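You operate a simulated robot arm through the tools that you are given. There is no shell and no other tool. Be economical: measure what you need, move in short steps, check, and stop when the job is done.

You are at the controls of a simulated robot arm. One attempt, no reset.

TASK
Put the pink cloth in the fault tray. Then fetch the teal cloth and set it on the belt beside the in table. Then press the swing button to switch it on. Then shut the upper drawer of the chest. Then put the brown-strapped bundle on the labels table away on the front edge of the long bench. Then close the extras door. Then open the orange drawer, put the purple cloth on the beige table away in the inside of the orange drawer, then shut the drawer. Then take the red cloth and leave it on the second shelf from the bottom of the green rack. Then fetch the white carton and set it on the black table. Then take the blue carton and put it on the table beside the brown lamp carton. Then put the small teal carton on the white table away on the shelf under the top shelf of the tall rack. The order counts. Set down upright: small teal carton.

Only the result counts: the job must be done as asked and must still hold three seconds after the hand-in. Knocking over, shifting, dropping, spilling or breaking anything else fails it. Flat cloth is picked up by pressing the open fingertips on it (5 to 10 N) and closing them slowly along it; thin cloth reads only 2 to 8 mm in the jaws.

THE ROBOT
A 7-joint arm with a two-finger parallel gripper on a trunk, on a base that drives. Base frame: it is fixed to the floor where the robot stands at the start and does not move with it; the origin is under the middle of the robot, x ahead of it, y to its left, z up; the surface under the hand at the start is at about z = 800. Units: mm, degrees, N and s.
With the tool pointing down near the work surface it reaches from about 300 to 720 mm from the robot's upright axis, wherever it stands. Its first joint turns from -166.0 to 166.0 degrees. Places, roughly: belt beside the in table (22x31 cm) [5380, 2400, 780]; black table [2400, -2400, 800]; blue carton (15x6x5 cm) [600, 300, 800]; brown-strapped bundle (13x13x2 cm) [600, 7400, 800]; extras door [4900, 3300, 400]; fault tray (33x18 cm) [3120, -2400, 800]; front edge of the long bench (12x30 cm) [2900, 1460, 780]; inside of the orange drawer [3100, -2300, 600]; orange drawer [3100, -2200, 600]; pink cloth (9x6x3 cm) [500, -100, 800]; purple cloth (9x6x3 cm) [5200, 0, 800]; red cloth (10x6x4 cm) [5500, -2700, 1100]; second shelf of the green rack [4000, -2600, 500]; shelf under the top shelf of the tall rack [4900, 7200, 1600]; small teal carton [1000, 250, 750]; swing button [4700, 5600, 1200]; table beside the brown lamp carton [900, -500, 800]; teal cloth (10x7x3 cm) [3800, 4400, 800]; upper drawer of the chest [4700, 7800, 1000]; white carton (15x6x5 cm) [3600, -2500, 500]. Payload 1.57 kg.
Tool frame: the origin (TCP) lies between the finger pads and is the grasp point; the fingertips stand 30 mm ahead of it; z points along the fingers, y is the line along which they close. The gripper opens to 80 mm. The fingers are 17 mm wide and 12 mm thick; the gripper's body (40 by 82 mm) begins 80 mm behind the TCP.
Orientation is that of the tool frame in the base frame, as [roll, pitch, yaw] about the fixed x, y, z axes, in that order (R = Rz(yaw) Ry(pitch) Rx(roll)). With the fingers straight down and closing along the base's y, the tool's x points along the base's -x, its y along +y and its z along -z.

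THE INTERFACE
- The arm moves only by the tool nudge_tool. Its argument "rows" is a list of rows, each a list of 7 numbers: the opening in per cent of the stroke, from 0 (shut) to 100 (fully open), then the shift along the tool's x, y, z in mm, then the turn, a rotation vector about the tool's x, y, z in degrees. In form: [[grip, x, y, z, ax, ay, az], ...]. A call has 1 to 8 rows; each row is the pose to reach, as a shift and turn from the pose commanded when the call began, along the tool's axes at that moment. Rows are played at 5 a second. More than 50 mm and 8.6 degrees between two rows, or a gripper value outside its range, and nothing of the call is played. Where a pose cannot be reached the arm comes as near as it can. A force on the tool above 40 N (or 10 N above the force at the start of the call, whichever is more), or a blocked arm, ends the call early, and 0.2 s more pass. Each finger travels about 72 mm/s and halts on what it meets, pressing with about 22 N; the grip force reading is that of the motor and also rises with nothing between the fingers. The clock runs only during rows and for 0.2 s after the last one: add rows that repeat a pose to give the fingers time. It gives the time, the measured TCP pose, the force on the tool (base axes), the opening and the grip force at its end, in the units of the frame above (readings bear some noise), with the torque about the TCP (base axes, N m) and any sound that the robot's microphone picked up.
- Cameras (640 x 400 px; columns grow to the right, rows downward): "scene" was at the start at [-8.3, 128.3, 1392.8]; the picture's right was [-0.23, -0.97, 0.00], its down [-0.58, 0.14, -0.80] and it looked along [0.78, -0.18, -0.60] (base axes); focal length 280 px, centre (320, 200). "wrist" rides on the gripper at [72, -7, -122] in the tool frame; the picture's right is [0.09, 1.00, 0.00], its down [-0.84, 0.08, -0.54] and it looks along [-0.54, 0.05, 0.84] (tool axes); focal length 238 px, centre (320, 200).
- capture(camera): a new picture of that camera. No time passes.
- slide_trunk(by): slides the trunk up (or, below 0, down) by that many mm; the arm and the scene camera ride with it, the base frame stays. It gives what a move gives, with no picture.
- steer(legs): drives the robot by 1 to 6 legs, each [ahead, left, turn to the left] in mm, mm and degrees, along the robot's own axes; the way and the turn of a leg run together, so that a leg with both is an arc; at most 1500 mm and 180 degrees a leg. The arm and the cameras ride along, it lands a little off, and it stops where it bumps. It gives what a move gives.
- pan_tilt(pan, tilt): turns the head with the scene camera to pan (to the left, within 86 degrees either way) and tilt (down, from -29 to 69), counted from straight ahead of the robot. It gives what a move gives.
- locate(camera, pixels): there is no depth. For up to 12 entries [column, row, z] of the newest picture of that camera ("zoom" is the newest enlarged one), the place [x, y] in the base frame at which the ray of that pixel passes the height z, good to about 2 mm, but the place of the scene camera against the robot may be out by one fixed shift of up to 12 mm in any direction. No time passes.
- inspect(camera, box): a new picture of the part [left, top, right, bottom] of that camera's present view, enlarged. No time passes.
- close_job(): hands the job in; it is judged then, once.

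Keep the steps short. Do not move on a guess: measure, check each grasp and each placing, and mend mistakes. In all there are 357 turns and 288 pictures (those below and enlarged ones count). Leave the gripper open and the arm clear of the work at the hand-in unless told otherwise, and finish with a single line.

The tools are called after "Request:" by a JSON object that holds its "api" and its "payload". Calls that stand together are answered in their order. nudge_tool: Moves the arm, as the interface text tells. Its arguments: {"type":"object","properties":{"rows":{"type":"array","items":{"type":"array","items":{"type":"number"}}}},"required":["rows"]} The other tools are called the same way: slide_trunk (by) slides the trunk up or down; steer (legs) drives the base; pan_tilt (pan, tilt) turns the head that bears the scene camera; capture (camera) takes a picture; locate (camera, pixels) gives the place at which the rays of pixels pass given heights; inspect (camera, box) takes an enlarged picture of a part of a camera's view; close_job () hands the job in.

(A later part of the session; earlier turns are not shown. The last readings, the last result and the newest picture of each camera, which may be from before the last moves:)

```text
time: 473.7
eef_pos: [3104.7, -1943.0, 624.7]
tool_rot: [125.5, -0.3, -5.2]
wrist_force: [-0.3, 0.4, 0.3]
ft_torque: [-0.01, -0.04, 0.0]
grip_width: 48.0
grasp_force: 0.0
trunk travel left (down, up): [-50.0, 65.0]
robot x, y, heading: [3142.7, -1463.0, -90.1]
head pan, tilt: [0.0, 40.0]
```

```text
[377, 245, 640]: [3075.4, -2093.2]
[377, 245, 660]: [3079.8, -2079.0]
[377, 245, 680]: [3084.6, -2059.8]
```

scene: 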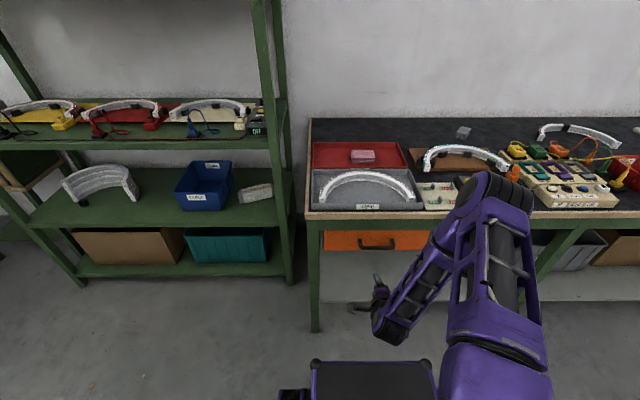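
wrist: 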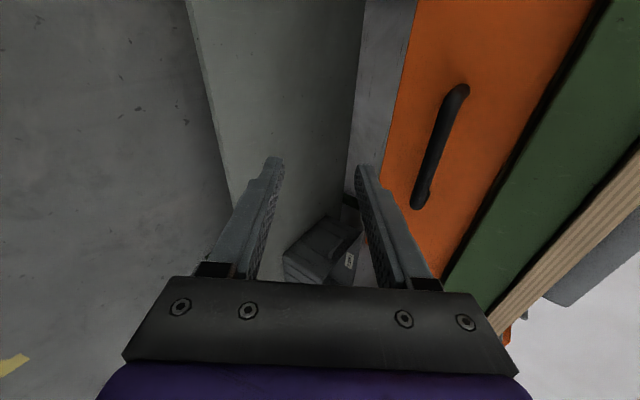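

Handle bar fixed at about (3088,-2072,661). I'll tilt the hand to nearly horizontal so the fingers go above and below the bar.

Request:
{"api": "nudge_tool", "payload": {"rows": [[60, 0, 0, 0, -8, 0, 0], [60, 0, 0, 0, -16, 0, 0], [60, 0, 0, 0, -24, 0, 0], [60, 0, 0, 0, -28, 0, 0], [60, 0, 0, 0, -28, 0, 0]]}}

Request:
{"api": "capture", "payload": {"camera": "wrist"}}

```text
time: 474.9
eef_pos: [3104.1, -1943.0, 626.9]
tool_rot: [97.3, -0.2, -5.3]
wrist_force: [-0.2, -0.4, 0.6]
ft_torque: [0.0, 0.01, 0.03]
grip_width: 48.2
grasp_force: 0.0
trunk travel left (down, up): [-50.0, 65.0]
robot x, y, heading: [3141.3, -1460.4, -90.7]
head pan, tilt: [0.0, 40.0]
```

```text
162 pictures are left
```

wrist: 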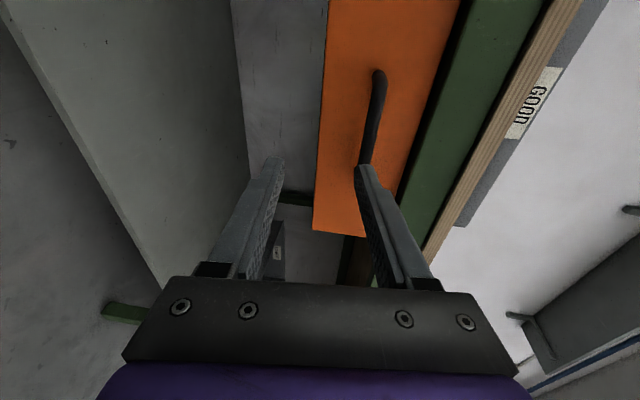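

Nearly horizontal now. Squaring up and approaching to 50 mm in front of the bar, level with it.

Request:
{"api": "nudge_tool", "payload": {"rows": [[60, -3, 15, 5, 0, 2, 0], [60, -6, 30, 15, 0, 4, 0], [60, -9, 46, 35, 0, 5.2, 0], [60, -9, 46, 55, 0, 5.2, 0], [60, -9, 46, 73, 0, 5.2, 0], [60, -9, 46, 73, 0, 5.2, 0]]}}

Request:
{"api": "capture", "payload": {"camera": "wrist"}}

```text
time: 476.3
eef_pos: [3088.1, -2019.1, 662.2]
tool_rot: [97.5, -0.9, 0.1]
wrist_force: [-0.4, -0.6, 0.8]
ft_torque: [0.01, 0.04, 0.04]
grip_width: 47.8
grasp_force: 0.0
trunk travel left (down, up): [-50.0, 65.0]
robot x, y, heading: [3140.4, -1459.5, -90.6]
head pan, tilt: [0.0, 40.0]
```

```text
161 pictures are left
```

wrist: 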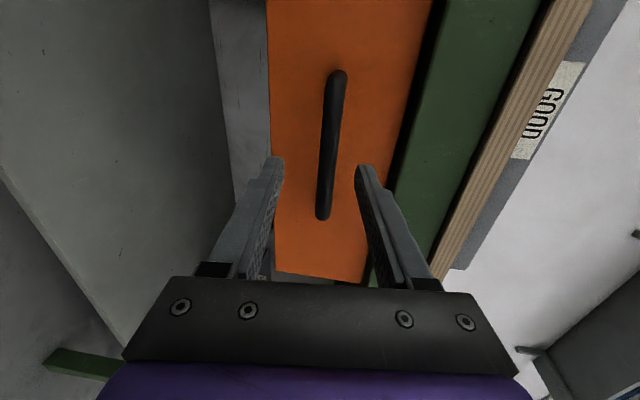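

The bar runs centred between the fingers. Moving in 36 mm.

Request:
{"api": "nudge_tool", "payload": {"rows": [[60, 0, 2, 12, 0, 0, 0], [60, 0, 4, 24, 0, 0, 0], [60, 0, 5, 36, 0, 0, 0], [60, 0, 5, 36, 0, 0, 0]]}}

Request:
{"api": "capture", "payload": {"camera": "wrist"}}

```text
time: 477.3
eef_pos: [3088.6, -2056.0, 661.4]
tool_rot: [97.4, -0.9, 0.0]
wrist_force: [0.8, -0.3, -0.1]
ft_torque: [0.0, 0.0, 0.0]
grip_width: 48.1
grasp_force: 0.0
trunk travel left (down, up): [-50.0, 65.0]
robot x, y, heading: [3144.7, -1461.6, -90.6]
head pan, tilt: [0.0, 40.0]
```

```text
160 pictures are left
```

wrist: 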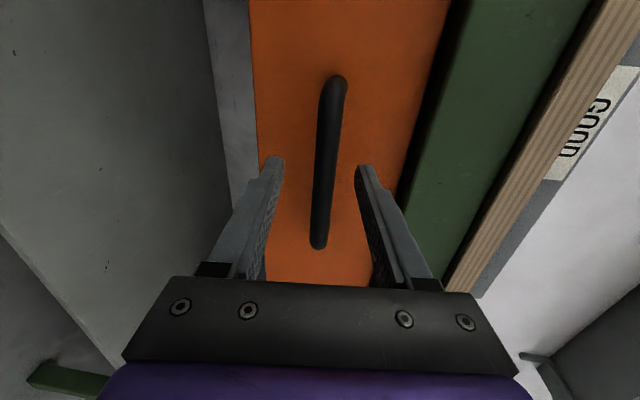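

The bar is between the fingertips. Closing.

Request:
{"api": "nudge_tool", "payload": {"rows": [[45, 0, 0, 0, 0, 0, 0], [30, 0, 0, 0, 0, 0, 0], [15, 0, 0, 0, 0, 0, 0], [0, 0, 0, 0, 0, 0, 0], [0, 0, 0, 0, 0, 0, 0]]}}

```text
time: 478.5
eef_pos: [3087.6, -2056.9, 662.8]
tool_rot: [97.1, -0.9, 0.1]
wrist_force: [0.2, 0.1, 14.9]
ft_torque: [-0.24, 0.54, 0.14]
grip_width: 13.8
grasp_force: 30.7
trunk travel left (down, up): [-50.0, 65.0]
robot x, y, heading: [3142.3, -1457.4, -90.1]
head pan, tilt: [0.0, 40.0]
```

Bar gripped (13.8 mm). Pulling 60 mm with the arm first.

Request:
{"api": "nudge_tool", "payload": {"rows": [[0, 0, -1, -10, 0, 0, 0], [0, 0, -2, -20, 0, 0, 0], [0, 0, -4, -35, 0, 0, 0], [0, 0, -6, -50, 0, 0, 0], [0, 0, -7, -60, 0, 0, 0]]}}

Request:
{"api": "capture", "payload": {"camera": "scene"}}

```text
time: 479.7
eef_pos: [3088.8, -1993.4, 664.0]
tool_rot: [97.4, -0.9, 0.2]
wrist_force: [4.8, -0.3, 12.8]
ft_torque: [-0.13, 0.38, 0.84]
grip_width: 13.8
grasp_force: 29.8
trunk travel left (down, up): [-50.0, 65.0]
robot x, y, heading: [3139.8, -1462.6, -90.3]
head pan, tilt: [0.0, 40.0]
```

```text
159 pictures are left
```

scene: 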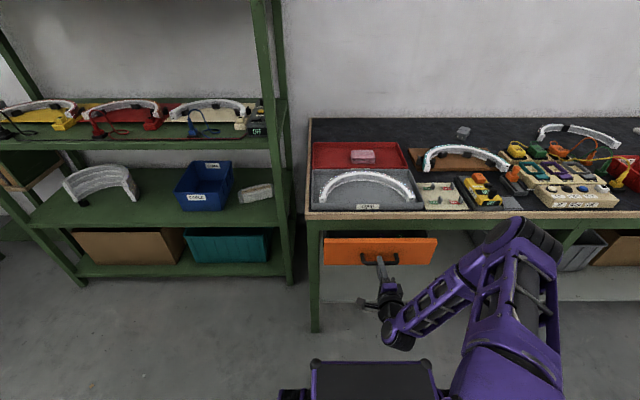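

The drawer slides. Pulling 150 mm more by backing the base.

Request:
{"api": "steer", "payload": {"legs": [[-150, 0, 0]]}}

Request:
{"api": "capture", "payload": {"camera": "scene"}}

```text
time: 481.1
eef_pos: [3088.7, -1842.1, 663.8]
tool_rot: [97.4, -0.9, 0.0]
wrist_force: [5.6, 0.6, 11.3]
ft_torque: [-0.16, 0.47, 0.19]
grip_width: 13.8
grasp_force: 30.7
trunk travel left (down, up): [-50.0, 65.0]
robot x, y, heading: [3143.7, -1309.7, -90.7]
head pan, tilt: [0.0, 40.0]
```

```text
158 pictures are left
```

scene: 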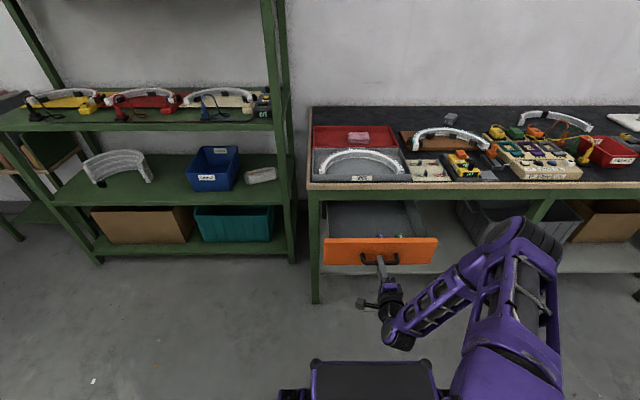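

Open 210 mm. Pulling 50 mm more with the arm, watching the force.

Request:
{"api": "nudge_tool", "payload": {"rows": [[0, 0, -1, -10, 0, 0, 0], [0, 0, -2, -20, 0, 0, 0], [0, 0, -3, -30, 0, 0, 0], [0, 0, -5, -40, 0, 0, 0], [0, 0, -6, -50, 0, 0, 0]]}}

```text
time: 482.3
eef_pos: [3087.6, -1791.9, 664.0]
tool_rot: [97.4, -0.9, -0.1]
wrist_force: [-1.6, -1.2, -0.7]
ft_torque: [-0.01, 0.51, -0.14]
grip_width: 13.6
grasp_force: 30.2
trunk travel left (down, up): [-50.0, 65.0]
robot x, y, heading: [3141.1, -1311.5, -90.4]
head pan, tilt: [0.0, 40.0]
```

Smooth. Releasing the bar and withdrawing.

Request:
{"api": "nudge_tool", "payload": {"rows": [[20, 0, 0, 0, 0, 0, 0], [45, 0, 0, 0, 0, 0, 0], [60, 0, 0, 0, 0, 0, 0], [60, 0, 0, 0, 0, 0, 0]]}}

Request:
{"api": "steer", "payload": {"legs": [[-200, 0, 0]]}}

Request:
{"api": "capture", "payload": {"camera": "wrist"}}

Request:
{"api": "capture", "payload": {"camera": "scene"}}

```text
time: 483.3
eef_pos: [3088.8, -1792.1, 663.1]
tool_rot: [97.5, -0.9, -0.1]
wrist_force: [0.3, -0.1, -0.3]
ft_torque: [0.03, -0.01, 0.0]
grip_width: 47.9
grasp_force: 0.0
trunk travel left (down, up): [-50.0, 65.0]
robot x, y, heading: [3142.5, -1313.4, -90.6]
head pan, tilt: [0.0, 40.0]
```

```text
time: 484.9
eef_pos: [3092.2, -1595.7, 662.8]
tool_rot: [97.3, -0.9, 0.0]
wrist_force: [-0.1, 0.2, 0.0]
ft_torque: [-0.01, -0.01, 0.0]
grip_width: 48.1
grasp_force: 0.1
trunk travel left (down, up): [-50.0, 65.0]
robot x, y, heading: [3142.8, -1113.5, -90.5]
head pan, tilt: [0.0, 40.0]
```

```text
157 pictures are left
```

wrist: 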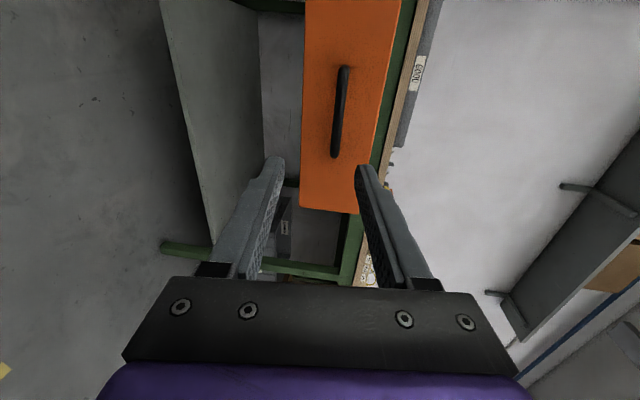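

```text
156 pictures are left
```

scene: 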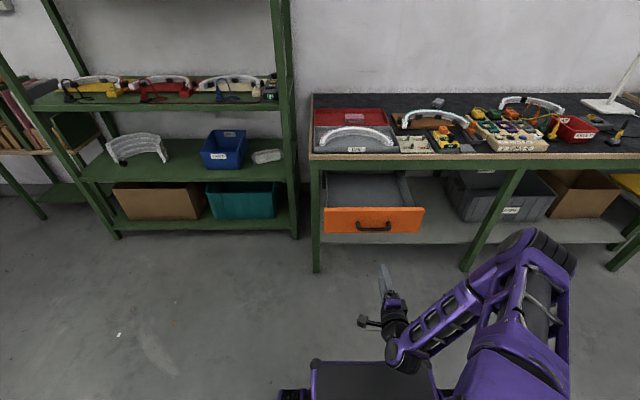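

Drawer is open 265 mm. Bringing the hand up and back to fingers-down.

Request:
{"api": "nudge_tool", "payload": {"rows": [[60, 0, 35, -5, 0, 0, 0], [60, 0, 70, -8, 8, 0, 0], [60, 0, 105, -10, 16, 0, 0], [60, 0, 140, -10, 24, 0, 0], [60, 0, 175, -10, 32, 0, 0], [60, 0, 210, -10, 40, 0, 0], [60, 0, 240, -10, 48, 0, 0], [60, 0, 270, -10, 56, 0, 0]]}}

Request:
{"api": "nudge_tool", "payload": {"rows": [[80, 0, 0, -10, 8, 0, 0], [100, 0, 0, -20, 16, 0, 0], [100, 0, 0, -30, 24, 0, 0], [100, 0, 0, -40, 27, 0, 0]]}}

```text
time: 486.7
eef_pos: [3088.9, -1618.8, 934.8]
tool_rot: [153.3, -0.9, 0.0]
wrist_force: [-0.4, 1.2, 0.6]
ft_torque: [-0.01, 0.03, -0.02]
grip_width: 47.9
grasp_force: 0.0
trunk travel left (down, up): [-50.0, 65.0]
robot x, y, heading: [3145.5, -1116.0, -90.5]
head pan, tilt: [0.0, 40.0]
```

```text
time: 487.7
eef_pos: [3086.6, -1602.2, 969.1]
tool_rot: [-179.5, -0.9, 0.0]
wrist_force: [0.5, 0.0, 0.0]
ft_torque: [0.01, -0.03, -0.04]
grip_width: 80.1
grasp_force: 0.1
trunk travel left (down, up): [-50.0, 65.0]
robot x, y, heading: [3142.9, -1113.8, -90.4]
head pan, tilt: [0.0, 40.0]
```

Heading for the beige table: out of the row, along the aisle to (4450,-30), facing +x.

Request:
{"api": "steer", "payload": {"legs": [[180, 0, 0], [0, 1250, 0], [0, 0, 90.4], [0, 1270, 0]]}}

Request:
{"api": "pan_tilt", "payload": {"pan": 0, "tilt": 30}}

Request:
{"api": "capture", "payload": {"camera": "scene"}}

```text
time: 517.2
eef_pos: [4895.8, -93.8, 969.3]
tool_rot: [-179.6, -0.8, 89.5]
wrist_force: [-0.2, 0.3, 0.4]
ft_torque: [0.0, 0.01, -0.01]
grip_width: 80.0
grasp_force: 0.1
trunk travel left (down, up): [-50.0, 65.0]
robot x, y, heading: [4403.3, -31.4, -0.9]
head pan, tilt: [0.0, 40.0]
```

```text
time: 517.9
eef_pos: [4894.8, -93.6, 969.2]
tool_rot: [-179.6, -0.9, 89.5]
wrist_force: [0.0, -0.5, -0.5]
ft_torque: [0.0, -0.02, 0.02]
grip_width: 80.1
grasp_force: 0.0
trunk travel left (down, up): [-50.0, 65.0]
robot x, y, heading: [4403.8, -29.6, -0.6]
head pan, tilt: [0.0, 30.0]
```

```text
155 pictures are left
```

scene: 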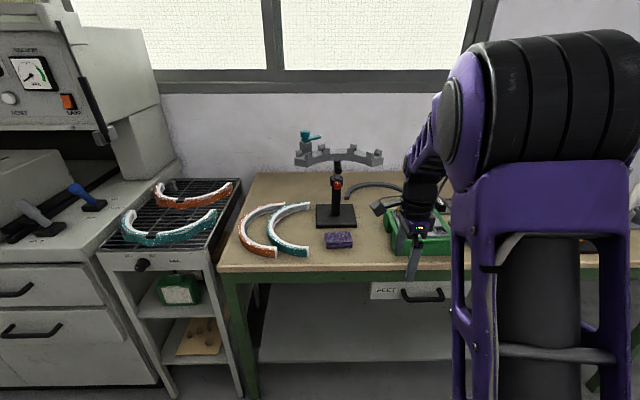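

Purple cloth at (339,240). Measuring.

Request:
{"api": "inspect", "payload": {"camera": "scene", "box": [280, 190, 400, 265]}}

Request:
{"api": "locate", "payload": {"camera": "scene", "pixels": [[325, 233, 830], [351, 233, 830], [352, 245, 830], [326, 247, 800], [310, 253, 800], [330, 272, 800]]}}

Request:
{"api": "capture", "payload": {"camera": "wrist"}}

```text
5.33 times, centred on (340, 228) of scene
```

zoom: 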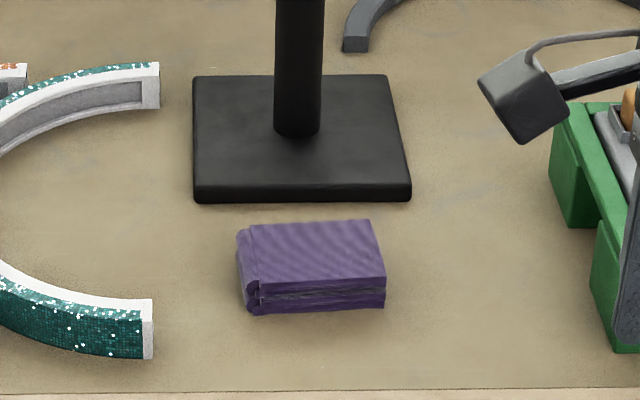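

```text
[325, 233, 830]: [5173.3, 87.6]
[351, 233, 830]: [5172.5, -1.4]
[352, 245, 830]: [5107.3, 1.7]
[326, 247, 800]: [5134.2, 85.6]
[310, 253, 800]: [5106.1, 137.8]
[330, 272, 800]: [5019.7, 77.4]
```

```text
153 pictures are left
```

wrist: 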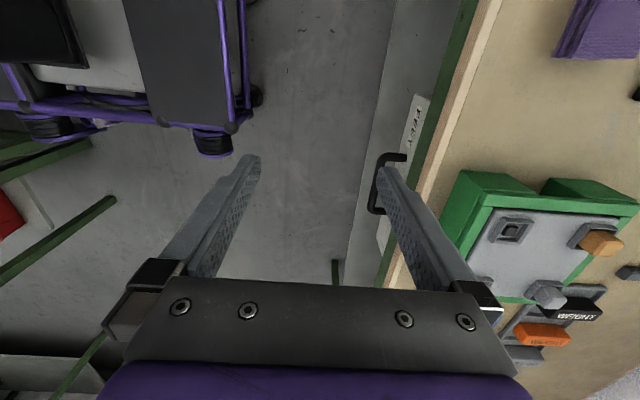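

Cloth: x 5110–5172, y 0–88. Fingers already close along x. Driving 130 ahead and 130 left.

Request:
{"api": "steer", "payload": {"legs": [[130, 0, 0.7], [0, 130, 0]]}}

Request:
{"api": "nudge_tool", "payload": {"rows": [[100, 0, 40, 0, 0, 0, 0], [100, 0, 80, 0, 0, 0, 0], [100, 0, 110, 0, 0, 0, 0], [100, 0, 110, 0, 0, 0, 0]]}}

Request:
{"api": "capture", "payload": {"camera": "wrist"}}

```text
time: 520.7
eef_pos: [5026.0, 42.4, 968.7]
tool_rot: [-179.6, -0.9, 90.0]
wrist_force: [0.7, -0.5, 0.2]
ft_torque: [0.03, 0.01, -0.02]
grip_width: 79.9
grasp_force: 0.0
trunk travel left (down, up): [-50.0, 65.0]
robot x, y, heading: [4535.0, 98.8, -0.2]
head pan, tilt: [0.0, 30.0]
```

```text
time: 521.7
eef_pos: [5135.6, 42.3, 969.7]
tool_rot: [-179.6, -1.0, 90.0]
wrist_force: [-0.4, 0.0, -0.5]
ft_torque: [0.01, 0.03, 0.02]
grip_width: 80.1
grasp_force: 0.0
trunk travel left (down, up): [-50.0, 65.0]
robot x, y, heading: [4531.4, 100.2, -0.7]
head pan, tilt: [0.0, 30.0]
```

```text
152 pictures are left
```

wrist: 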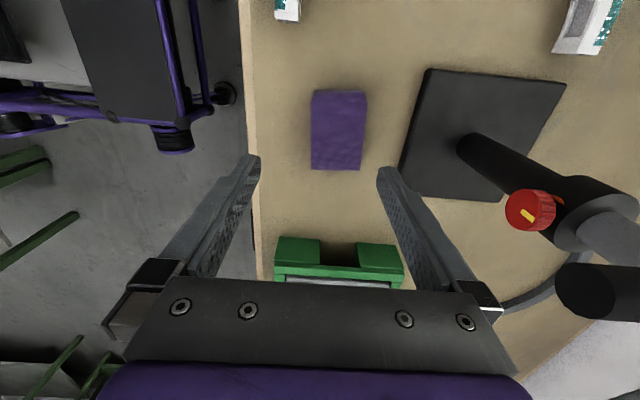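

Request:
{"api": "locate", "payload": {"camera": "wrist", "pixels": [[312, 93, 830], [367, 92, 830], [361, 170, 830], [311, 168, 830], [472, 148, 812], [400, 165, 800], [428, 70, 800], [507, 205, 950], [507, 205, 1000]]}}

Request:
{"api": "capture", "payload": {"camera": "scene"}}

```text
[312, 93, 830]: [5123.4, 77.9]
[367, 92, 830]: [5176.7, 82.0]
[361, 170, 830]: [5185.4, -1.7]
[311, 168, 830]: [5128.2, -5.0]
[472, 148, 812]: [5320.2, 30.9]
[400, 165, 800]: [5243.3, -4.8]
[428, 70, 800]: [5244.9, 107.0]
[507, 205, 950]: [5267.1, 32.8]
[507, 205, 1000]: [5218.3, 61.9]
```

```text
151 pictures are left
```

scene: 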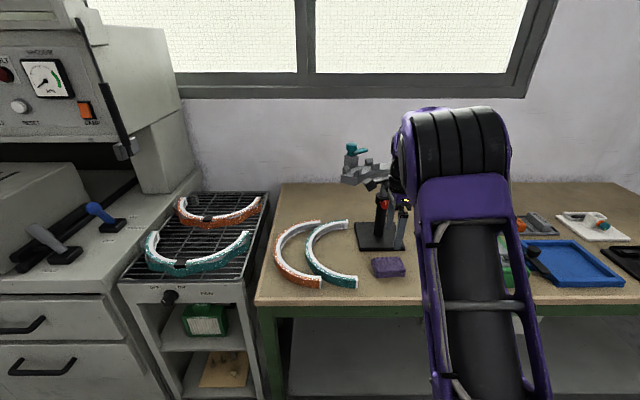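

Cloth centre by wrist: (5153,39). Moving over and down to z≈890.

Request:
{"api": "nudge_tool", "payload": {"rows": [[100, -2, 15, 25, 0, 0, 0], [100, -2, 17, 55, 0, 0, 0], [100, -2, 17, 80, 0, 0, 0], [100, -2, 17, 80, 0, 0, 0]]}}

Request:
{"api": "capture", "payload": {"camera": "wrist"}}

```text
time: 522.7
eef_pos: [5152.4, 42.1, 887.7]
tool_rot: [-179.6, -0.9, 90.1]
wrist_force: [0.4, -0.2, 0.4]
ft_torque: [-0.01, -0.03, 0.01]
grip_width: 80.0
grasp_force: 0.2
trunk travel left (down, up): [-50.0, 65.0]
robot x, y, heading: [4533.6, 98.8, -0.3]
head pan, tilt: [0.0, 30.0]
```

```text
150 pictures are left
```

wrist: 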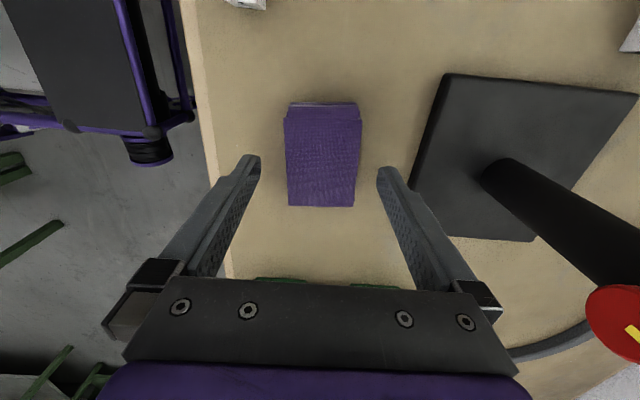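

Centred. Descending to z≈835 and closing.

Request:
{"api": "nudge_tool", "payload": {"rows": [[100, 0, 0, 20, 0, 0, 0], [100, 0, 0, 40, 0, 0, 0], [100, 0, 0, 53, 0, 0, 0], [100, 0, 0, 53, 0, 0, 0]]}}

Request:
{"api": "nudge_tool", "payload": {"rows": [[80, 0, 0, 0, 0, 0, 0], [60, 0, 0, 0, 0, 0, 0], [40, 0, 0, 0, 0, 0, 0], [20, 0, 0, 0, 0, 0, 0], [10, 0, 0, 0, 0, 0, 0]]}}

Request:
{"api": "nudge_tool", "payload": {"rows": [[10, 0, 0, -35, 0, 0, 0], [10, 0, 0, -75, 0, 0, 0], [10, 0, 0, -115, 0, 0, 0], [10, 0, 0, -155, 0, 0, 0], [10, 0, 0, -190, 0, 0, 0]]}}

Request:
{"api": "capture", "payload": {"camera": "wrist"}}

```text
time: 523.7
eef_pos: [5150.3, 44.1, 834.3]
tool_rot: [-179.6, -0.9, 90.1]
wrist_force: [0.6, 1.0, -0.8]
ft_torque: [-0.04, 0.02, 0.01]
grip_width: 80.1
grasp_force: 0.0
trunk travel left (down, up): [-50.0, 65.0]
robot x, y, heading: [4536.7, 102.0, -0.4]
head pan, tilt: [0.0, 30.0]
```

```text
time: 524.9
eef_pos: [5149.7, 43.4, 835.1]
tool_rot: [-179.6, -1.0, 90.1]
wrist_force: [-0.9, 0.0, 0.2]
ft_torque: [0.02, 0.0, 0.03]
grip_width: 60.5
grasp_force: 21.9
trunk travel left (down, up): [-50.0, 65.0]
robot x, y, heading: [4534.8, 103.7, -0.4]
head pan, tilt: [0.0, 30.0]
```

```text
time: 526.1
eef_pos: [5153.6, 40.2, 1025.1]
tool_rot: [-179.5, -0.9, 90.0]
wrist_force: [0.4, 0.6, -0.7]
ft_torque: [0.0, 0.05, -0.04]
grip_width: 60.1
grasp_force: 22.0
trunk travel left (down, up): [-50.0, 65.0]
robot x, y, heading: [4534.4, 99.6, -0.3]
head pan, tilt: [0.0, 30.0]
```

```text
149 pictures are left
```

wrist: 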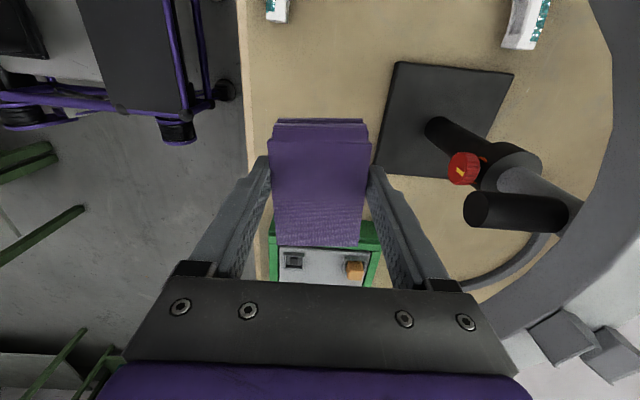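

Purple cloth held. Retracting and driving back to the drawer.

Request:
{"api": "nudge_tool", "payload": {"rows": [[10, 0, -45, 0, 0, 0, 0], [10, 0, -90, 0, 0, 0, 0], [10, 0, -135, 0, 0, 0, 0], [10, 0, -170, 0, 0, 0, 0]]}}

Request:
{"api": "steer", "payload": {"legs": [[-140, 0, 0], [0, -1420, 0], [0, 0, -89.7], [0, -1300, 0]]}}

Request:
{"api": "pan_tilt", "payload": {"pan": 0, "tilt": 45}}

Request:
{"api": "capture", "payload": {"camera": "scene"}}

```text
time: 527.1
eef_pos: [4982.7, 38.9, 1026.2]
tool_rot: [-179.6, -0.8, 90.0]
wrist_force: [-0.4, -0.4, -0.6]
ft_torque: [0.01, -0.01, -0.01]
grip_width: 60.2
grasp_force: 21.8
trunk travel left (down, up): [-50.0, 65.0]
robot x, y, heading: [4532.3, 100.0, -0.1]
head pan, tilt: [0.0, 30.0]
```

```text
time: 557.8
eef_pos: [3016.9, -1704.1, 1026.4]
tool_rot: [-179.6, -1.0, -0.8]
wrist_force: [-0.8, 0.0, -0.5]
ft_torque: [-0.02, 0.0, -0.01]
grip_width: 59.0
grasp_force: 21.9
trunk travel left (down, up): [-50.0, 65.0]
robot x, y, heading: [3083.4, -1261.8, -91.0]
head pan, tilt: [0.0, 30.0]
```

```text
time: 558.5
eef_pos: [3016.7, -1704.2, 1026.2]
tool_rot: [-179.5, -0.9, -0.8]
wrist_force: [0.4, 0.2, -0.6]
ft_torque: [-0.01, 0.0, 0.01]
grip_width: 58.8
grasp_force: 21.8
trunk travel left (down, up): [-50.0, 65.0]
robot x, y, heading: [3083.3, -1261.7, -91.1]
head pan, tilt: [0.0, 45.0]
```

```text
148 pictures are left
```

scene: 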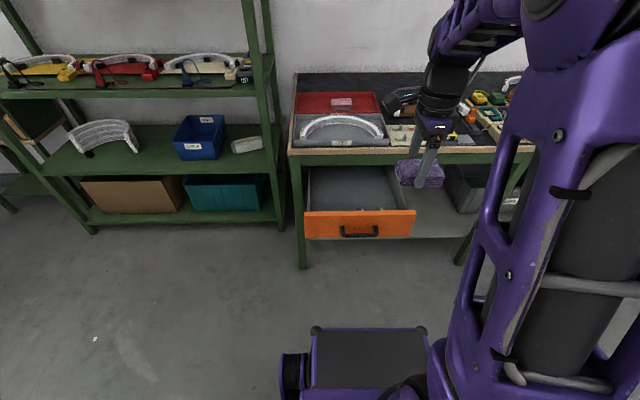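

Request:
{"api": "steer", "payload": {"legs": [[110, 0, 1], [0, 60, 0]]}}

Request:
{"api": "nudge_tool", "payload": {"rows": [[10, 0, 40, 0, 0, 0, 0], [10, 0, 75, 0, 0, 0, 0], [10, 0, 75, 0, 0, 0, 0]]}}

Request:
{"api": "capture", "payload": {"camera": "wrist"}}

Request:
{"api": "inspect", "payload": {"camera": "scene", "box": [260, 160, 460, 290]}}

```text
time: 560.6
eef_pos: [3080.9, -1817.6, 1026.6]
tool_rot: [-179.6, -0.9, 0.1]
wrist_force: [-0.6, -0.5, -0.2]
ft_torque: [0.0, -0.02, 0.0]
grip_width: 58.7
grasp_force: 21.8
trunk travel left (down, up): [-50.0, 65.0]
robot x, y, heading: [3145.7, -1364.9, -90.4]
head pan, tilt: [0.0, 45.0]
```

```text
time: 561.4
eef_pos: [3081.8, -1892.5, 1027.2]
tool_rot: [-179.6, -0.9, 0.1]
wrist_force: [-0.4, -0.5, -0.8]
ft_torque: [0.0, 0.02, -0.01]
grip_width: 58.8
grasp_force: 21.7
trunk travel left (down, up): [-50.0, 65.0]
robot x, y, heading: [3143.7, -1368.5, -90.3]
head pan, tilt: [0.0, 45.0]
```

```text
147 pictures are left
```

wrist: 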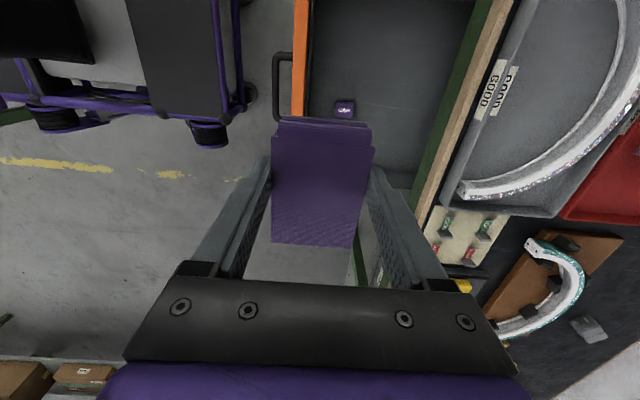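

```text
3.08 times, centred on (360, 225) of scene
```

zoom: 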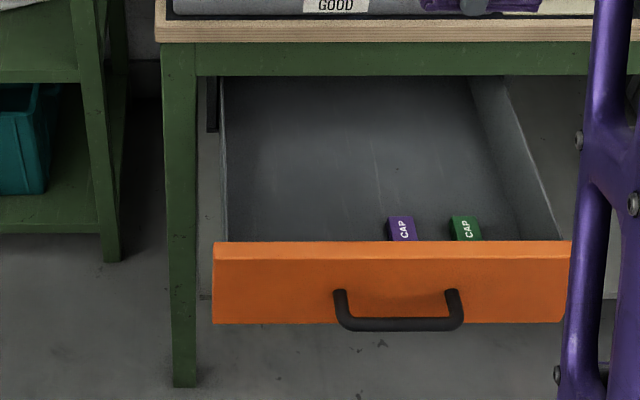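

Request:
{"api": "locate", "payload": {"camera": "wrist", "pixels": [[335, 100, 660], [354, 117, 660], [310, 60, 720], [296, 60, 720], [478, 60, 760], [500, 60, 800], [414, 185, 660], [470, 15, 660]]}}

Request:
{"api": "locate", "payload": {"camera": "zoom", "pixels": [[403, 238, 650], [468, 238, 650], [215, 245, 720], [570, 243, 720], [235, 235, 650], [555, 235, 650], [160, 40, 780], [230, 80, 650]]}}

```text
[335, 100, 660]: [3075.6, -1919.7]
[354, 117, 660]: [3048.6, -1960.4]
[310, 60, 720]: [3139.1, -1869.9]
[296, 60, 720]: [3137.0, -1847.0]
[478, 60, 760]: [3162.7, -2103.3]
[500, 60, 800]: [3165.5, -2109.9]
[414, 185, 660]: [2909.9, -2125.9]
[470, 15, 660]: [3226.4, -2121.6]
```

```text
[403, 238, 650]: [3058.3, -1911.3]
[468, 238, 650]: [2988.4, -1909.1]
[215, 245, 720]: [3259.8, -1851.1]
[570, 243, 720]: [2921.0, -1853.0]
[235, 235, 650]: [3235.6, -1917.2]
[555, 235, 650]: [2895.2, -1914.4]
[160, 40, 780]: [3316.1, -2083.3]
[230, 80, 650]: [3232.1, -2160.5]
```

Two small caps lie in the drawer near (3060,-1935) and (2990,-1935). I'll place the cloth to their left, centre (3158,-1945). Moving above, then lowering.

Request:
{"api": "nudge_tool", "payload": {"rows": [[10, 30, 20, 0, 0, 0, 0], [10, 60, 40, 0, 0, 0, 0], [10, 76, 52, 30, 0, 0, 0], [10, 76, 52, 75, 0, 0, 0], [10, 76, 52, 120, 0, 0, 0], [10, 76, 52, 165, 0, 0, 0], [10, 76, 52, 210, 0, 0, 0], [10, 76, 52, 245, 0, 0, 0]]}}

Request:
{"api": "capture", "payload": {"camera": "wrist"}}

Request:
{"api": "capture", "payload": {"camera": "scene"}}

```text
time: 563.2
eef_pos: [3159.8, -1944.3, 780.5]
tool_rot: [-179.6, -0.9, 0.1]
wrist_force: [-0.6, -0.5, -0.5]
ft_torque: [0.01, 0.01, 0.0]
grip_width: 58.9
grasp_force: 22.6
trunk travel left (down, up): [-50.0, 65.0]
robot x, y, heading: [3144.9, -1370.6, -90.3]
head pan, tilt: [0.0, 45.0]
```

```text
145 pictures are left
```

wrist: 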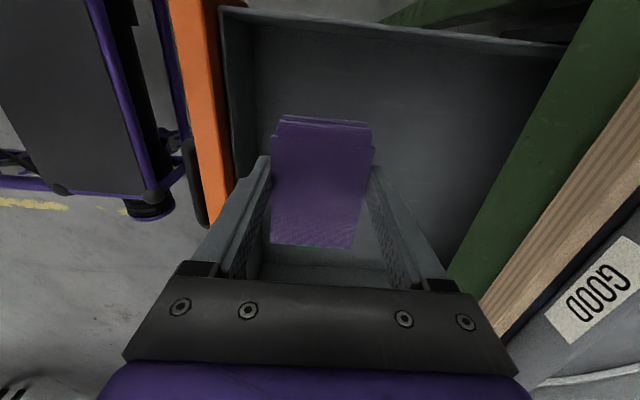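

```text
144 pictures are left
```

scene: 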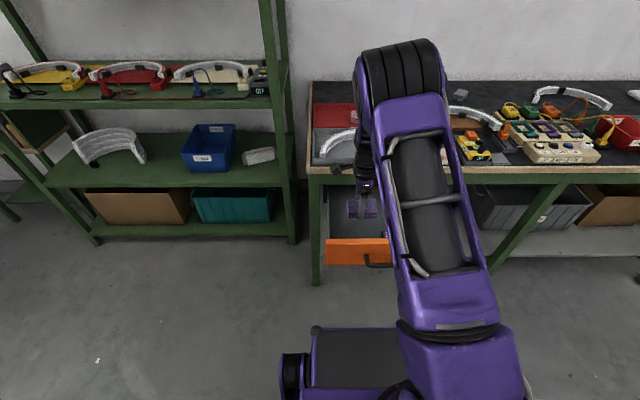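

Inside the drawer's outline. Lowering further to contact.

Request:
{"api": "nudge_tool", "payload": {"rows": [[10, 0, 3, 25, 0, 0, 0], [10, 0, 5, 50, 0, 0, 0], [10, 0, 5, 70, 0, 0, 0], [10, 0, 5, 80, 0, 0, 0], [10, 0, 5, 86, 0, 0, 0]]}}

```text
time: 564.4
eef_pos: [3162.6, -1946.7, 695.8]
tool_rot: [-179.6, -0.8, 0.1]
wrist_force: [-0.2, 0.5, 0.4]
ft_torque: [-0.01, -0.01, 0.0]
grip_width: 59.0
grasp_force: 22.0
trunk travel left (down, up): [-50.0, 65.0]
robot x, y, heading: [3143.0, -1368.7, -90.3]
head pan, tilt: [0.0, 45.0]
```

Request:
{"api": "nudge_tool", "payload": {"rows": [[10, 0, 0, 4, 0, 0, 0], [10, 0, 0, 8, 0, 0, 0], [10, 0, 0, 12, 0, 0, 0], [10, 0, 0, 15, 0, 0, 0]]}}

```text
time: 565.4
eef_pos: [3162.3, -1945.8, 681.3]
tool_rot: [-179.6, -0.8, 0.1]
wrist_force: [0.0, -0.4, -0.6]
ft_torque: [-0.01, 0.01, -0.01]
grip_width: 58.9
grasp_force: 22.4
trunk travel left (down, up): [-50.0, 65.0]
robot x, y, heading: [3143.6, -1366.5, -90.3]
head pan, tilt: [0.0, 45.0]
```

Request:
{"api": "nudge_tool", "payload": {"rows": [[10, 0, 0, 4, 0, 0, 0], [10, 0, 0, 8, 0, 0, 0], [10, 0, 0, 11, 0, 0, 0], [10, 0, 0, 14, 0, 0, 0]]}}

```text
time: 566.4
eef_pos: [3163.6, -1945.0, 667.6]
tool_rot: [-179.6, -0.9, 0.1]
wrist_force: [0.1, 0.1, -0.4]
ft_torque: [0.01, 0.01, -0.02]
grip_width: 58.8
grasp_force: 21.6
trunk travel left (down, up): [-50.0, 65.0]
robot x, y, heading: [3143.8, -1369.0, -90.4]
head pan, tilt: [0.0, 45.0]
```

No contact yet, lower than expected. Looking.

Request:
{"api": "capture", "payload": {"camera": "wrist"}}

Request:
{"api": "inspect", "payload": {"camera": "scene", "box": [290, 140, 450, 290]}}

```text
143 pictures are left
```

wrist: 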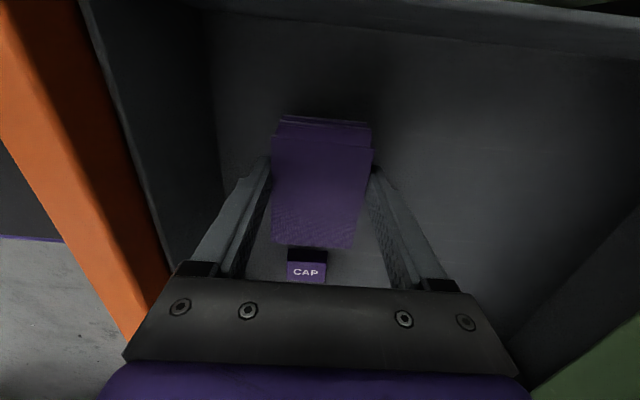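

```text
2.67 times, centred on (370, 215) of scene
```

zoom: 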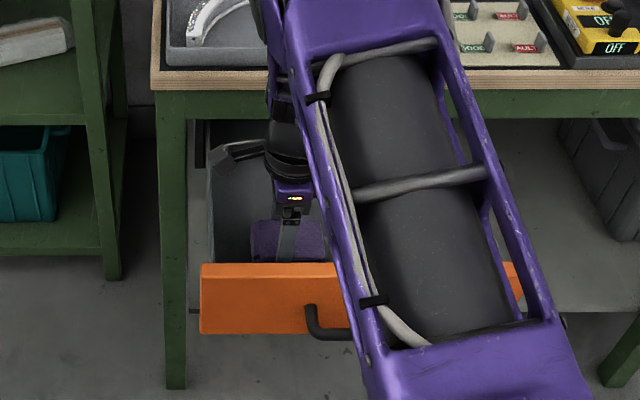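

Still above the floor of the drawer. Lowering on in small steps.

Request:
{"api": "nudge_tool", "payload": {"rows": [[10, 0, 0, 4, 0, 0, 0], [10, 0, 0, 8, 0, 0, 0], [10, 0, 0, 11, 0, 0, 0], [10, 0, 0, 14, 0, 0, 0]]}}

```text
time: 567.4
eef_pos: [3162.0, -1946.5, 652.9]
tool_rot: [-179.6, -0.9, 0.2]
wrist_force: [1.8, 0.1, 4.2]
ft_torque: [-0.11, 0.06, -0.01]
grip_width: 58.8
grasp_force: 22.2
trunk travel left (down, up): [-50.0, 65.0]
robot x, y, heading: [3143.1, -1371.1, -90.0]
head pan, tilt: [0.0, 45.0]
```

Contact (4 N) at z≈653. Releasing and lifting.

Request:
{"api": "nudge_tool", "payload": {"rows": [[85, 0, 0, 0, 0, 0, 0], [100, 0, 0, 0, 0, 0, 0], [100, 0, 0, 0, 0, 0, 0]]}}

Request:
{"api": "nudge_tool", "payload": {"rows": [[100, 0, 0, -40, 0, 0, 0], [100, 0, 0, -80, 0, 0, 0], [100, 0, 0, -125, 0, 0, 0], [100, 0, 0, -170, 0, 0, 0], [100, 0, 0, -215, 0, 0, 0], [100, 0, 0, -260, 0, 0, 0], [100, 0, -40, -290, 0, 0, 0]]}}

Request:
{"api": "capture", "payload": {"camera": "wrist"}}

```text
time: 568.2
eef_pos: [3163.4, -1946.1, 652.9]
tool_rot: [-179.6, -0.9, 0.1]
wrist_force: [0.0, 0.0, -0.6]
ft_torque: [0.0, -0.01, 0.0]
grip_width: 80.1
grasp_force: 0.1
trunk travel left (down, up): [-50.0, 65.0]
robot x, y, heading: [3139.3, -1369.1, -90.4]
head pan, tilt: [0.0, 45.0]
```

```text
time: 569.8
eef_pos: [3160.3, -1908.0, 941.1]
tool_rot: [-179.5, -0.8, 0.1]
wrist_force: [0.6, 0.1, -1.3]
ft_torque: [0.0, 0.05, 0.01]
grip_width: 79.9
grasp_force: 0.0
trunk travel left (down, up): [-50.0, 65.0]
robot x, y, heading: [3145.0, -1367.9, -90.4]
head pan, tilt: [0.0, 45.0]
```

```text
141 pictures are left
```

wrist: 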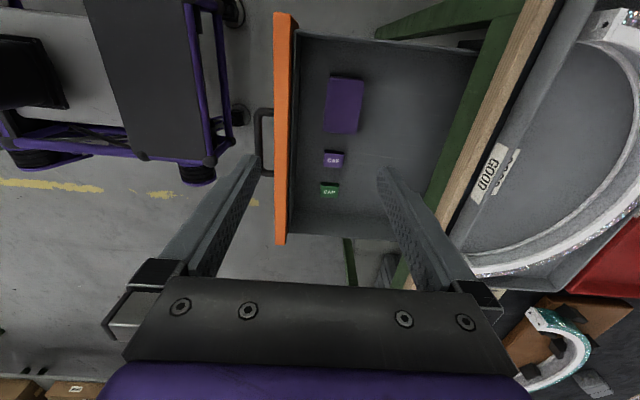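

Purple cloth is in the drawer. Now closing: backing 180 mm, shutting the fingers and tilting the hand level with the bar.

Request:
{"api": "steer", "payload": {"legs": [[-180, 0, 0]]}}

Request:
{"api": "nudge_tool", "payload": {"rows": [[80, -10, 0, 20, -8, 0, 0], [60, -20, 0, 40, -16, 0, 0], [40, -30, 0, 60, -24, 0, 0], [20, -40, 0, 80, -32, 0, 0], [0, -50, 0, 100, -40, 0, 0], [0, -60, 0, 125, -48, 0, 0], [0, -72, 0, 150, -55, 0, 0], [0, -72, 0, 170, -55, 0, 0]]}}

Request:
{"api": "nudge_tool", "payload": {"rows": [[0, 0, -25, 17, 0, 0, 0], [0, 0, -50, 35, -8, 0, 0], [0, 0, -75, 53, -16, 0, 0], [0, 0, -90, 64, -24, 0, 0], [0, 0, -90, 64, -28, 0, 0]]}}

Request:
{"api": "capture", "payload": {"camera": "wrist"}}

```text
time: 571.3
eef_pos: [3162.0, -1729.4, 941.9]
tool_rot: [-179.6, -0.9, 0.0]
wrist_force: [0.8, 0.3, -0.1]
ft_torque: [0.01, -0.02, -0.04]
grip_width: 80.1
grasp_force: 0.1
trunk travel left (down, up): [-50.0, 65.0]
robot x, y, heading: [3145.7, -1191.8, -90.3]
head pan, tilt: [0.0, 45.0]
```

```text
time: 573.1
eef_pos: [3091.5, -1728.6, 771.2]
tool_rot: [125.3, -1.0, 0.2]
wrist_force: [0.4, -0.8, 0.0]
ft_torque: [-0.01, 0.01, 0.0]
grip_width: 0.0
grasp_force: 21.2
trunk travel left (down, up): [-50.0, 65.0]
robot x, y, heading: [3141.4, -1191.5, -90.5]
head pan, tilt: [0.0, 45.0]
```

```text
time: 574.3
eef_pos: [3093.8, -1726.8, 659.8]
tool_rot: [97.3, -1.0, 0.1]
wrist_force: [0.0, 0.0, -0.1]
ft_torque: [-0.02, -0.02, 0.05]
grip_width: 0.0
grasp_force: 21.5
trunk travel left (down, up): [-50.0, 65.0]
robot x, y, heading: [3144.1, -1188.7, -90.2]
head pan, tilt: [0.0, 45.0]
```

```text
140 pictures are left
```

wrist: 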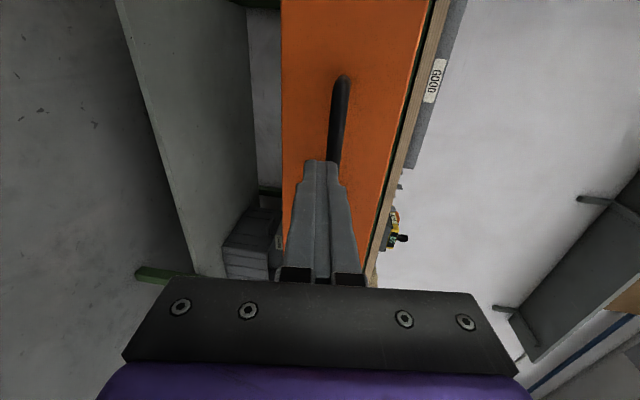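

Fingers level with the bar. Raising 5 mm and driving ahead 260 mm to push the drawer in.

Request:
{"api": "nudge_tool", "payload": {"rows": [[0, -3, 5, 0, 0, 0, 0], [0, -3, 5, 0, 0, 0, 0]]}}

Request:
{"api": "steer", "payload": {"legs": [[120, 0, 0]]}}

Request:
{"api": "capture", "payload": {"camera": "wrist"}}

```text
time: 574.9
eef_pos: [3091.3, -1727.8, 663.8]
tool_rot: [97.5, -0.9, 0.1]
wrist_force: [-0.5, 0.7, -0.2]
ft_torque: [0.04, -0.03, -0.02]
grip_width: 0.0
grasp_force: 21.4
trunk travel left (down, up): [-50.0, 65.0]
robot x, y, heading: [3142.7, -1189.1, -90.2]
head pan, tilt: [0.0, 45.0]
```

```text
time: 576.1
eef_pos: [3089.6, -1847.0, 663.1]
tool_rot: [97.3, -0.9, 0.1]
wrist_force: [0.1, -1.0, 0.4]
ft_torque: [-0.03, 0.0, 0.02]
grip_width: 0.1
grasp_force: 21.6
trunk travel left (down, up): [-50.0, 65.0]
robot x, y, heading: [3141.9, -1309.0, -90.4]
head pan, tilt: [0.0, 45.0]
```

```text
139 pictures are left
```

wrist: 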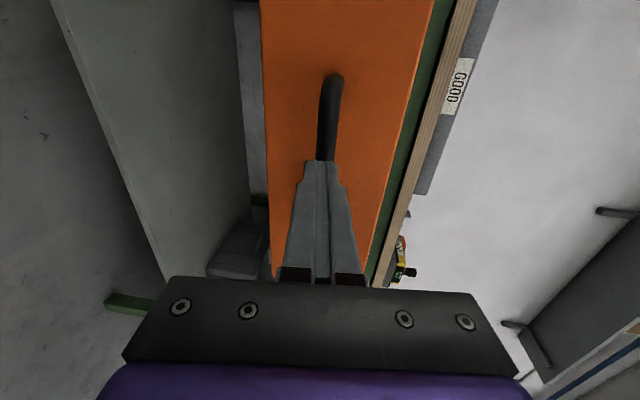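

The bar is against the tips, the drawer moves. Driving 130 more.

Request:
{"api": "steer", "payload": {"legs": [[130, 0, 0]]}}

Request:
{"api": "nudge_tool", "payload": {"rows": [[0, 0, 1, 8, 0, 0, 0], [0, 0, 2, 16, 0, 0, 0], [0, 0, 3, 24, 0, 0, 0], [0, 0, 4, 32, 0, 0, 0], [0, 0, 5, 40, 0, 0, 0]]}}

Request:
{"api": "capture", "payload": {"camera": "wrist"}}

```text
time: 577.4
eef_pos: [3086.6, -1976.9, 664.7]
tool_rot: [97.3, -0.8, 0.1]
wrist_force: [0.0, 0.3, -0.1]
ft_torque: [0.01, 0.03, 0.03]
grip_width: 0.0
grasp_force: 21.3
trunk travel left (down, up): [-50.0, 65.0]
robot x, y, heading: [3141.7, -1439.8, -90.3]
head pan, tilt: [0.0, 45.0]
```

```text
time: 578.6
eef_pos: [3088.3, -2017.9, 664.4]
tool_rot: [97.3, -0.9, 0.0]
wrist_force: [-0.4, 0.8, 0.4]
ft_torque: [0.02, -0.03, 0.03]
grip_width: 0.1
grasp_force: 21.4
trunk travel left (down, up): [-50.0, 65.0]
robot x, y, heading: [3144.1, -1438.5, -90.5]
head pan, tilt: [0.0, 45.0]
```

```text
138 pictures are left
```

wrist: 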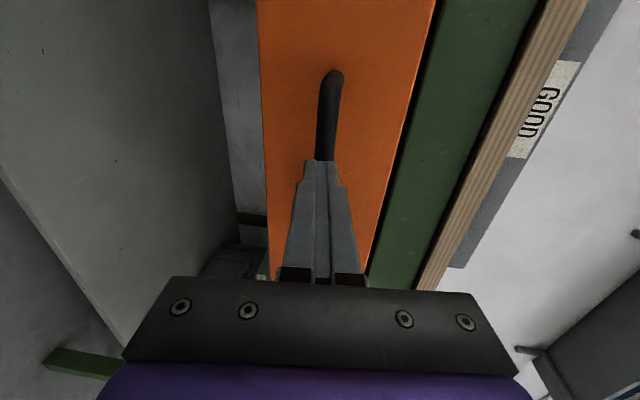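

Continuing with the arm until the stop.

Request:
{"api": "nudge_tool", "payload": {"rows": [[0, 0, 1, 6, 0, 0, 0], [0, 0, 2, 12, 0, 0, 0], [0, 0, 2, 18, 0, 0, 0], [0, 0, 3, 24, 0, 0, 0], [0, 0, 4, 30, 0, 0, 0]]}}

```text
time: 579.5
eef_pos: [3088.9, -2033.7, 663.2]
tool_rot: [97.4, -1.0, 0.1]
wrist_force: [-2.1, 17.1, 11.5]
ft_torque: [-0.3, -0.07, 0.08]
grip_width: 0.0
grasp_force: 21.4
trunk travel left (down, up): [-50.0, 65.0]
robot x, y, heading: [3143.0, -1438.6, -90.3]
head pan, tilt: [0.0, 45.0]
stopped in row 4: the force on the tool passed its limit at 49 N (the readings are from after the stop); the commanded pose is now the measured one
```

Hard stop with the bar back at its original place: shut. Withdrawing and checking.

Request:
{"api": "steer", "payload": {"legs": [[-220, 0, 0]]}}

Request:
{"api": "nudge_tool", "payload": {"rows": [[0, 0, 35, -5, 0, 0, 0], [0, 0, 70, -8, 8, 0, 0], [0, 0, 105, -10, 16, 0, 0], [0, 0, 140, -10, 24, 0, 0], [0, 0, 175, -10, 32, 0, 0], [20, 0, 210, -10, 40, 0, 0], [40, 0, 240, -10, 48, 0, 0], [60, 0, 270, -10, 56, 0, 0]]}}

Request:
{"api": "nudge_tool", "payload": {"rows": [[80, 0, 0, -10, 8, 0, 0], [100, 0, 0, -20, 16, 0, 0], [100, 0, 0, -30, 24, 0, 0], [100, 0, 0, -40, 26, 0, 0]]}}

Request:
{"api": "capture", "payload": {"camera": "scene"}}

```text
time: 581.2
eef_pos: [3090.3, -1819.6, 661.0]
tool_rot: [97.7, -0.9, 0.2]
wrist_force: [-0.3, 0.9, -0.2]
ft_torque: [-0.02, 0.0, -0.02]
grip_width: 0.0
grasp_force: 21.2
trunk travel left (down, up): [-50.0, 65.0]
robot x, y, heading: [3147.3, -1227.5, -90.3]
head pan, tilt: [0.0, 45.0]
```

```text
time: 583.0
eef_pos: [3086.3, -1844.0, 933.6]
tool_rot: [153.6, -1.0, 0.1]
wrist_force: [0.1, 0.3, 1.0]
ft_torque: [0.0, -0.03, -0.01]
grip_width: 48.0
grasp_force: 0.1
trunk travel left (down, up): [-50.0, 65.0]
robot x, y, heading: [3145.0, -1227.1, -90.1]
head pan, tilt: [0.0, 45.0]
```

```text
time: 584.0
eef_pos: [3086.5, -1826.9, 967.4]
tool_rot: [179.7, -0.9, 0.0]
wrist_force: [-0.2, 0.7, 0.4]
ft_torque: [-0.02, 0.02, 0.02]
grip_width: 79.8
grasp_force: 0.1
trunk travel left (down, up): [-50.0, 65.0]
robot x, y, heading: [3143.9, -1222.5, -90.4]
head pan, tilt: [0.0, 45.0]
```

```text
137 pictures are left
```

scene: 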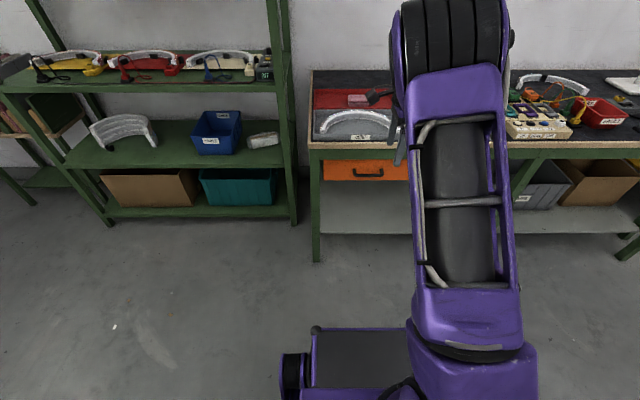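

Drawer shut. Next the red cloth. Measuring the rack's front and retracting the arm.

Request:
{"api": "locate", "payload": {"camera": "scene", "pixels": [[108, 226, 0], [294, 224, 0], [292, 145, 500], [60, 165, 500], [262, 140, 520], [120, 130, 520], [218, 148, 500], [285, 80, 900], [5, 92, 900], [110, 215, 100]]}}

Request:
{"api": "nudge_tool", "payload": {"rows": [[100, 0, -45, 0, 0, 0, 0], [100, 0, -90, 0, 0, 0, 0], [100, 0, -135, 0, 0, 0, 0], [100, 0, -170, 0, 0, 0, 0]]}}

```text
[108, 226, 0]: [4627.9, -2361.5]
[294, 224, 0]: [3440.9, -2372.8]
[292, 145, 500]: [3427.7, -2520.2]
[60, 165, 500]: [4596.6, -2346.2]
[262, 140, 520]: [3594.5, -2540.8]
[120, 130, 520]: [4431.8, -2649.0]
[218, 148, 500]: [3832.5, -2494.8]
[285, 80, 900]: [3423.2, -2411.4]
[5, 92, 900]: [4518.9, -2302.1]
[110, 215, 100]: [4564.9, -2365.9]
```

```text
time: 585.0
eef_pos: [3086.9, -1657.5, 965.4]
tool_rot: [179.7, -0.9, 0.3]
wrist_force: [-0.2, -0.7, -0.4]
ft_torque: [0.05, 0.01, 0.04]
grip_width: 79.9
grasp_force: 0.1
trunk travel left (down, up): [-50.0, 65.0]
robot x, y, heading: [3143.2, -1226.1, -90.4]
head pan, tilt: [0.0, 45.0]
```

Rack front is y≈-2365. Driving to y≈-1620, then strafing left to x≈5150 in front of the wall shelf.

Request:
{"api": "steer", "payload": {"legs": [[390, 0, 0.4], [0, 1000, 0], [0, 950, 0]]}}

Request:
{"api": "pan_tilt", "payload": {"pan": 5, "tilt": 25}}

Request:
{"api": "capture", "payload": {"camera": "scene"}}

```text
time: 606.0
eef_pos: [5034.5, -2043.9, 965.6]
tool_rot: [179.6, -0.9, 1.2]
wrist_force: [-1.1, -0.4, 0.9]
ft_torque: [-0.02, 0.0, -0.03]
grip_width: 79.9
grasp_force: 0.0
trunk travel left (down, up): [-50.0, 65.0]
robot x, y, heading: [5080.4, -1606.2, -89.1]
head pan, tilt: [0.0, 45.0]
```

```text
time: 606.8
eef_pos: [5033.2, -2043.7, 965.9]
tool_rot: [179.8, -0.9, 1.2]
wrist_force: [0.3, 0.0, 0.1]
ft_torque: [0.01, 0.0, -0.02]
grip_width: 79.6
grasp_force: 0.1
trunk travel left (down, up): [-50.0, 65.0]
robot x, y, heading: [5080.3, -1608.9, -89.4]
head pan, tilt: [5.0, 25.0]
```

```text
136 pictures are left
```

scene: 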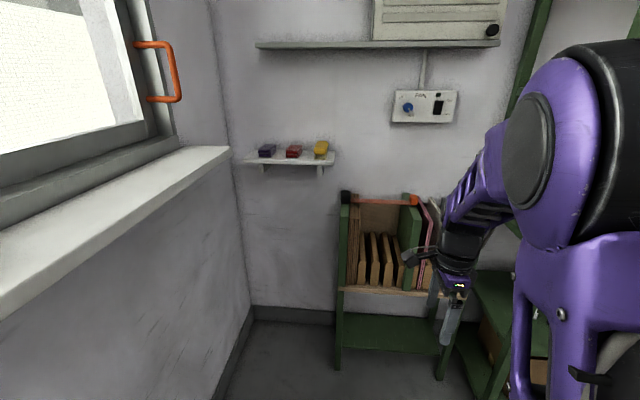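

Request:
{"api": "locate", "payload": {"camera": "scene", "pixels": [[293, 155, 1080], [293, 155, 1100], [293, 155, 1120], [254, 307, 0], [225, 390, 0], [338, 370, 0], [340, 290, 500], [225, 148, 1000], [0, 300, 1000]]}}

Request:
{"api": "inspect", "payload": {"camera": "scene", "box": [225, 115, 375, 200]}}

```text
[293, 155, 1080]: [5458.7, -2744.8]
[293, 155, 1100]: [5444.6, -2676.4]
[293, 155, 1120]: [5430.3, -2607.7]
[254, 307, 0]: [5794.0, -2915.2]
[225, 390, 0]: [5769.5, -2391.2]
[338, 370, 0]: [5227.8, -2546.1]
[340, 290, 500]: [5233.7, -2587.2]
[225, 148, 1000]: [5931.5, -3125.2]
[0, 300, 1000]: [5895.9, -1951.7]
```

```text
4.27 times, centred on (300, 158) of scene
```

zoom: 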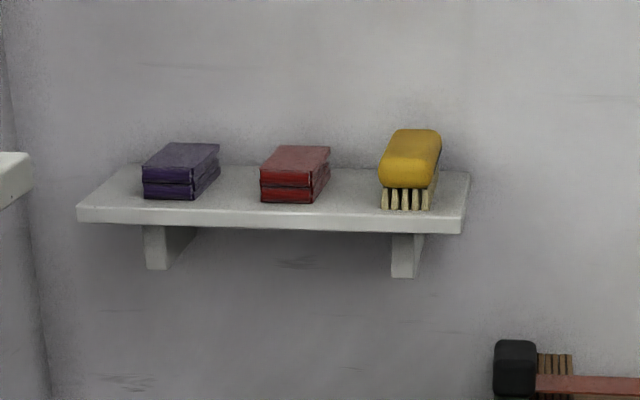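

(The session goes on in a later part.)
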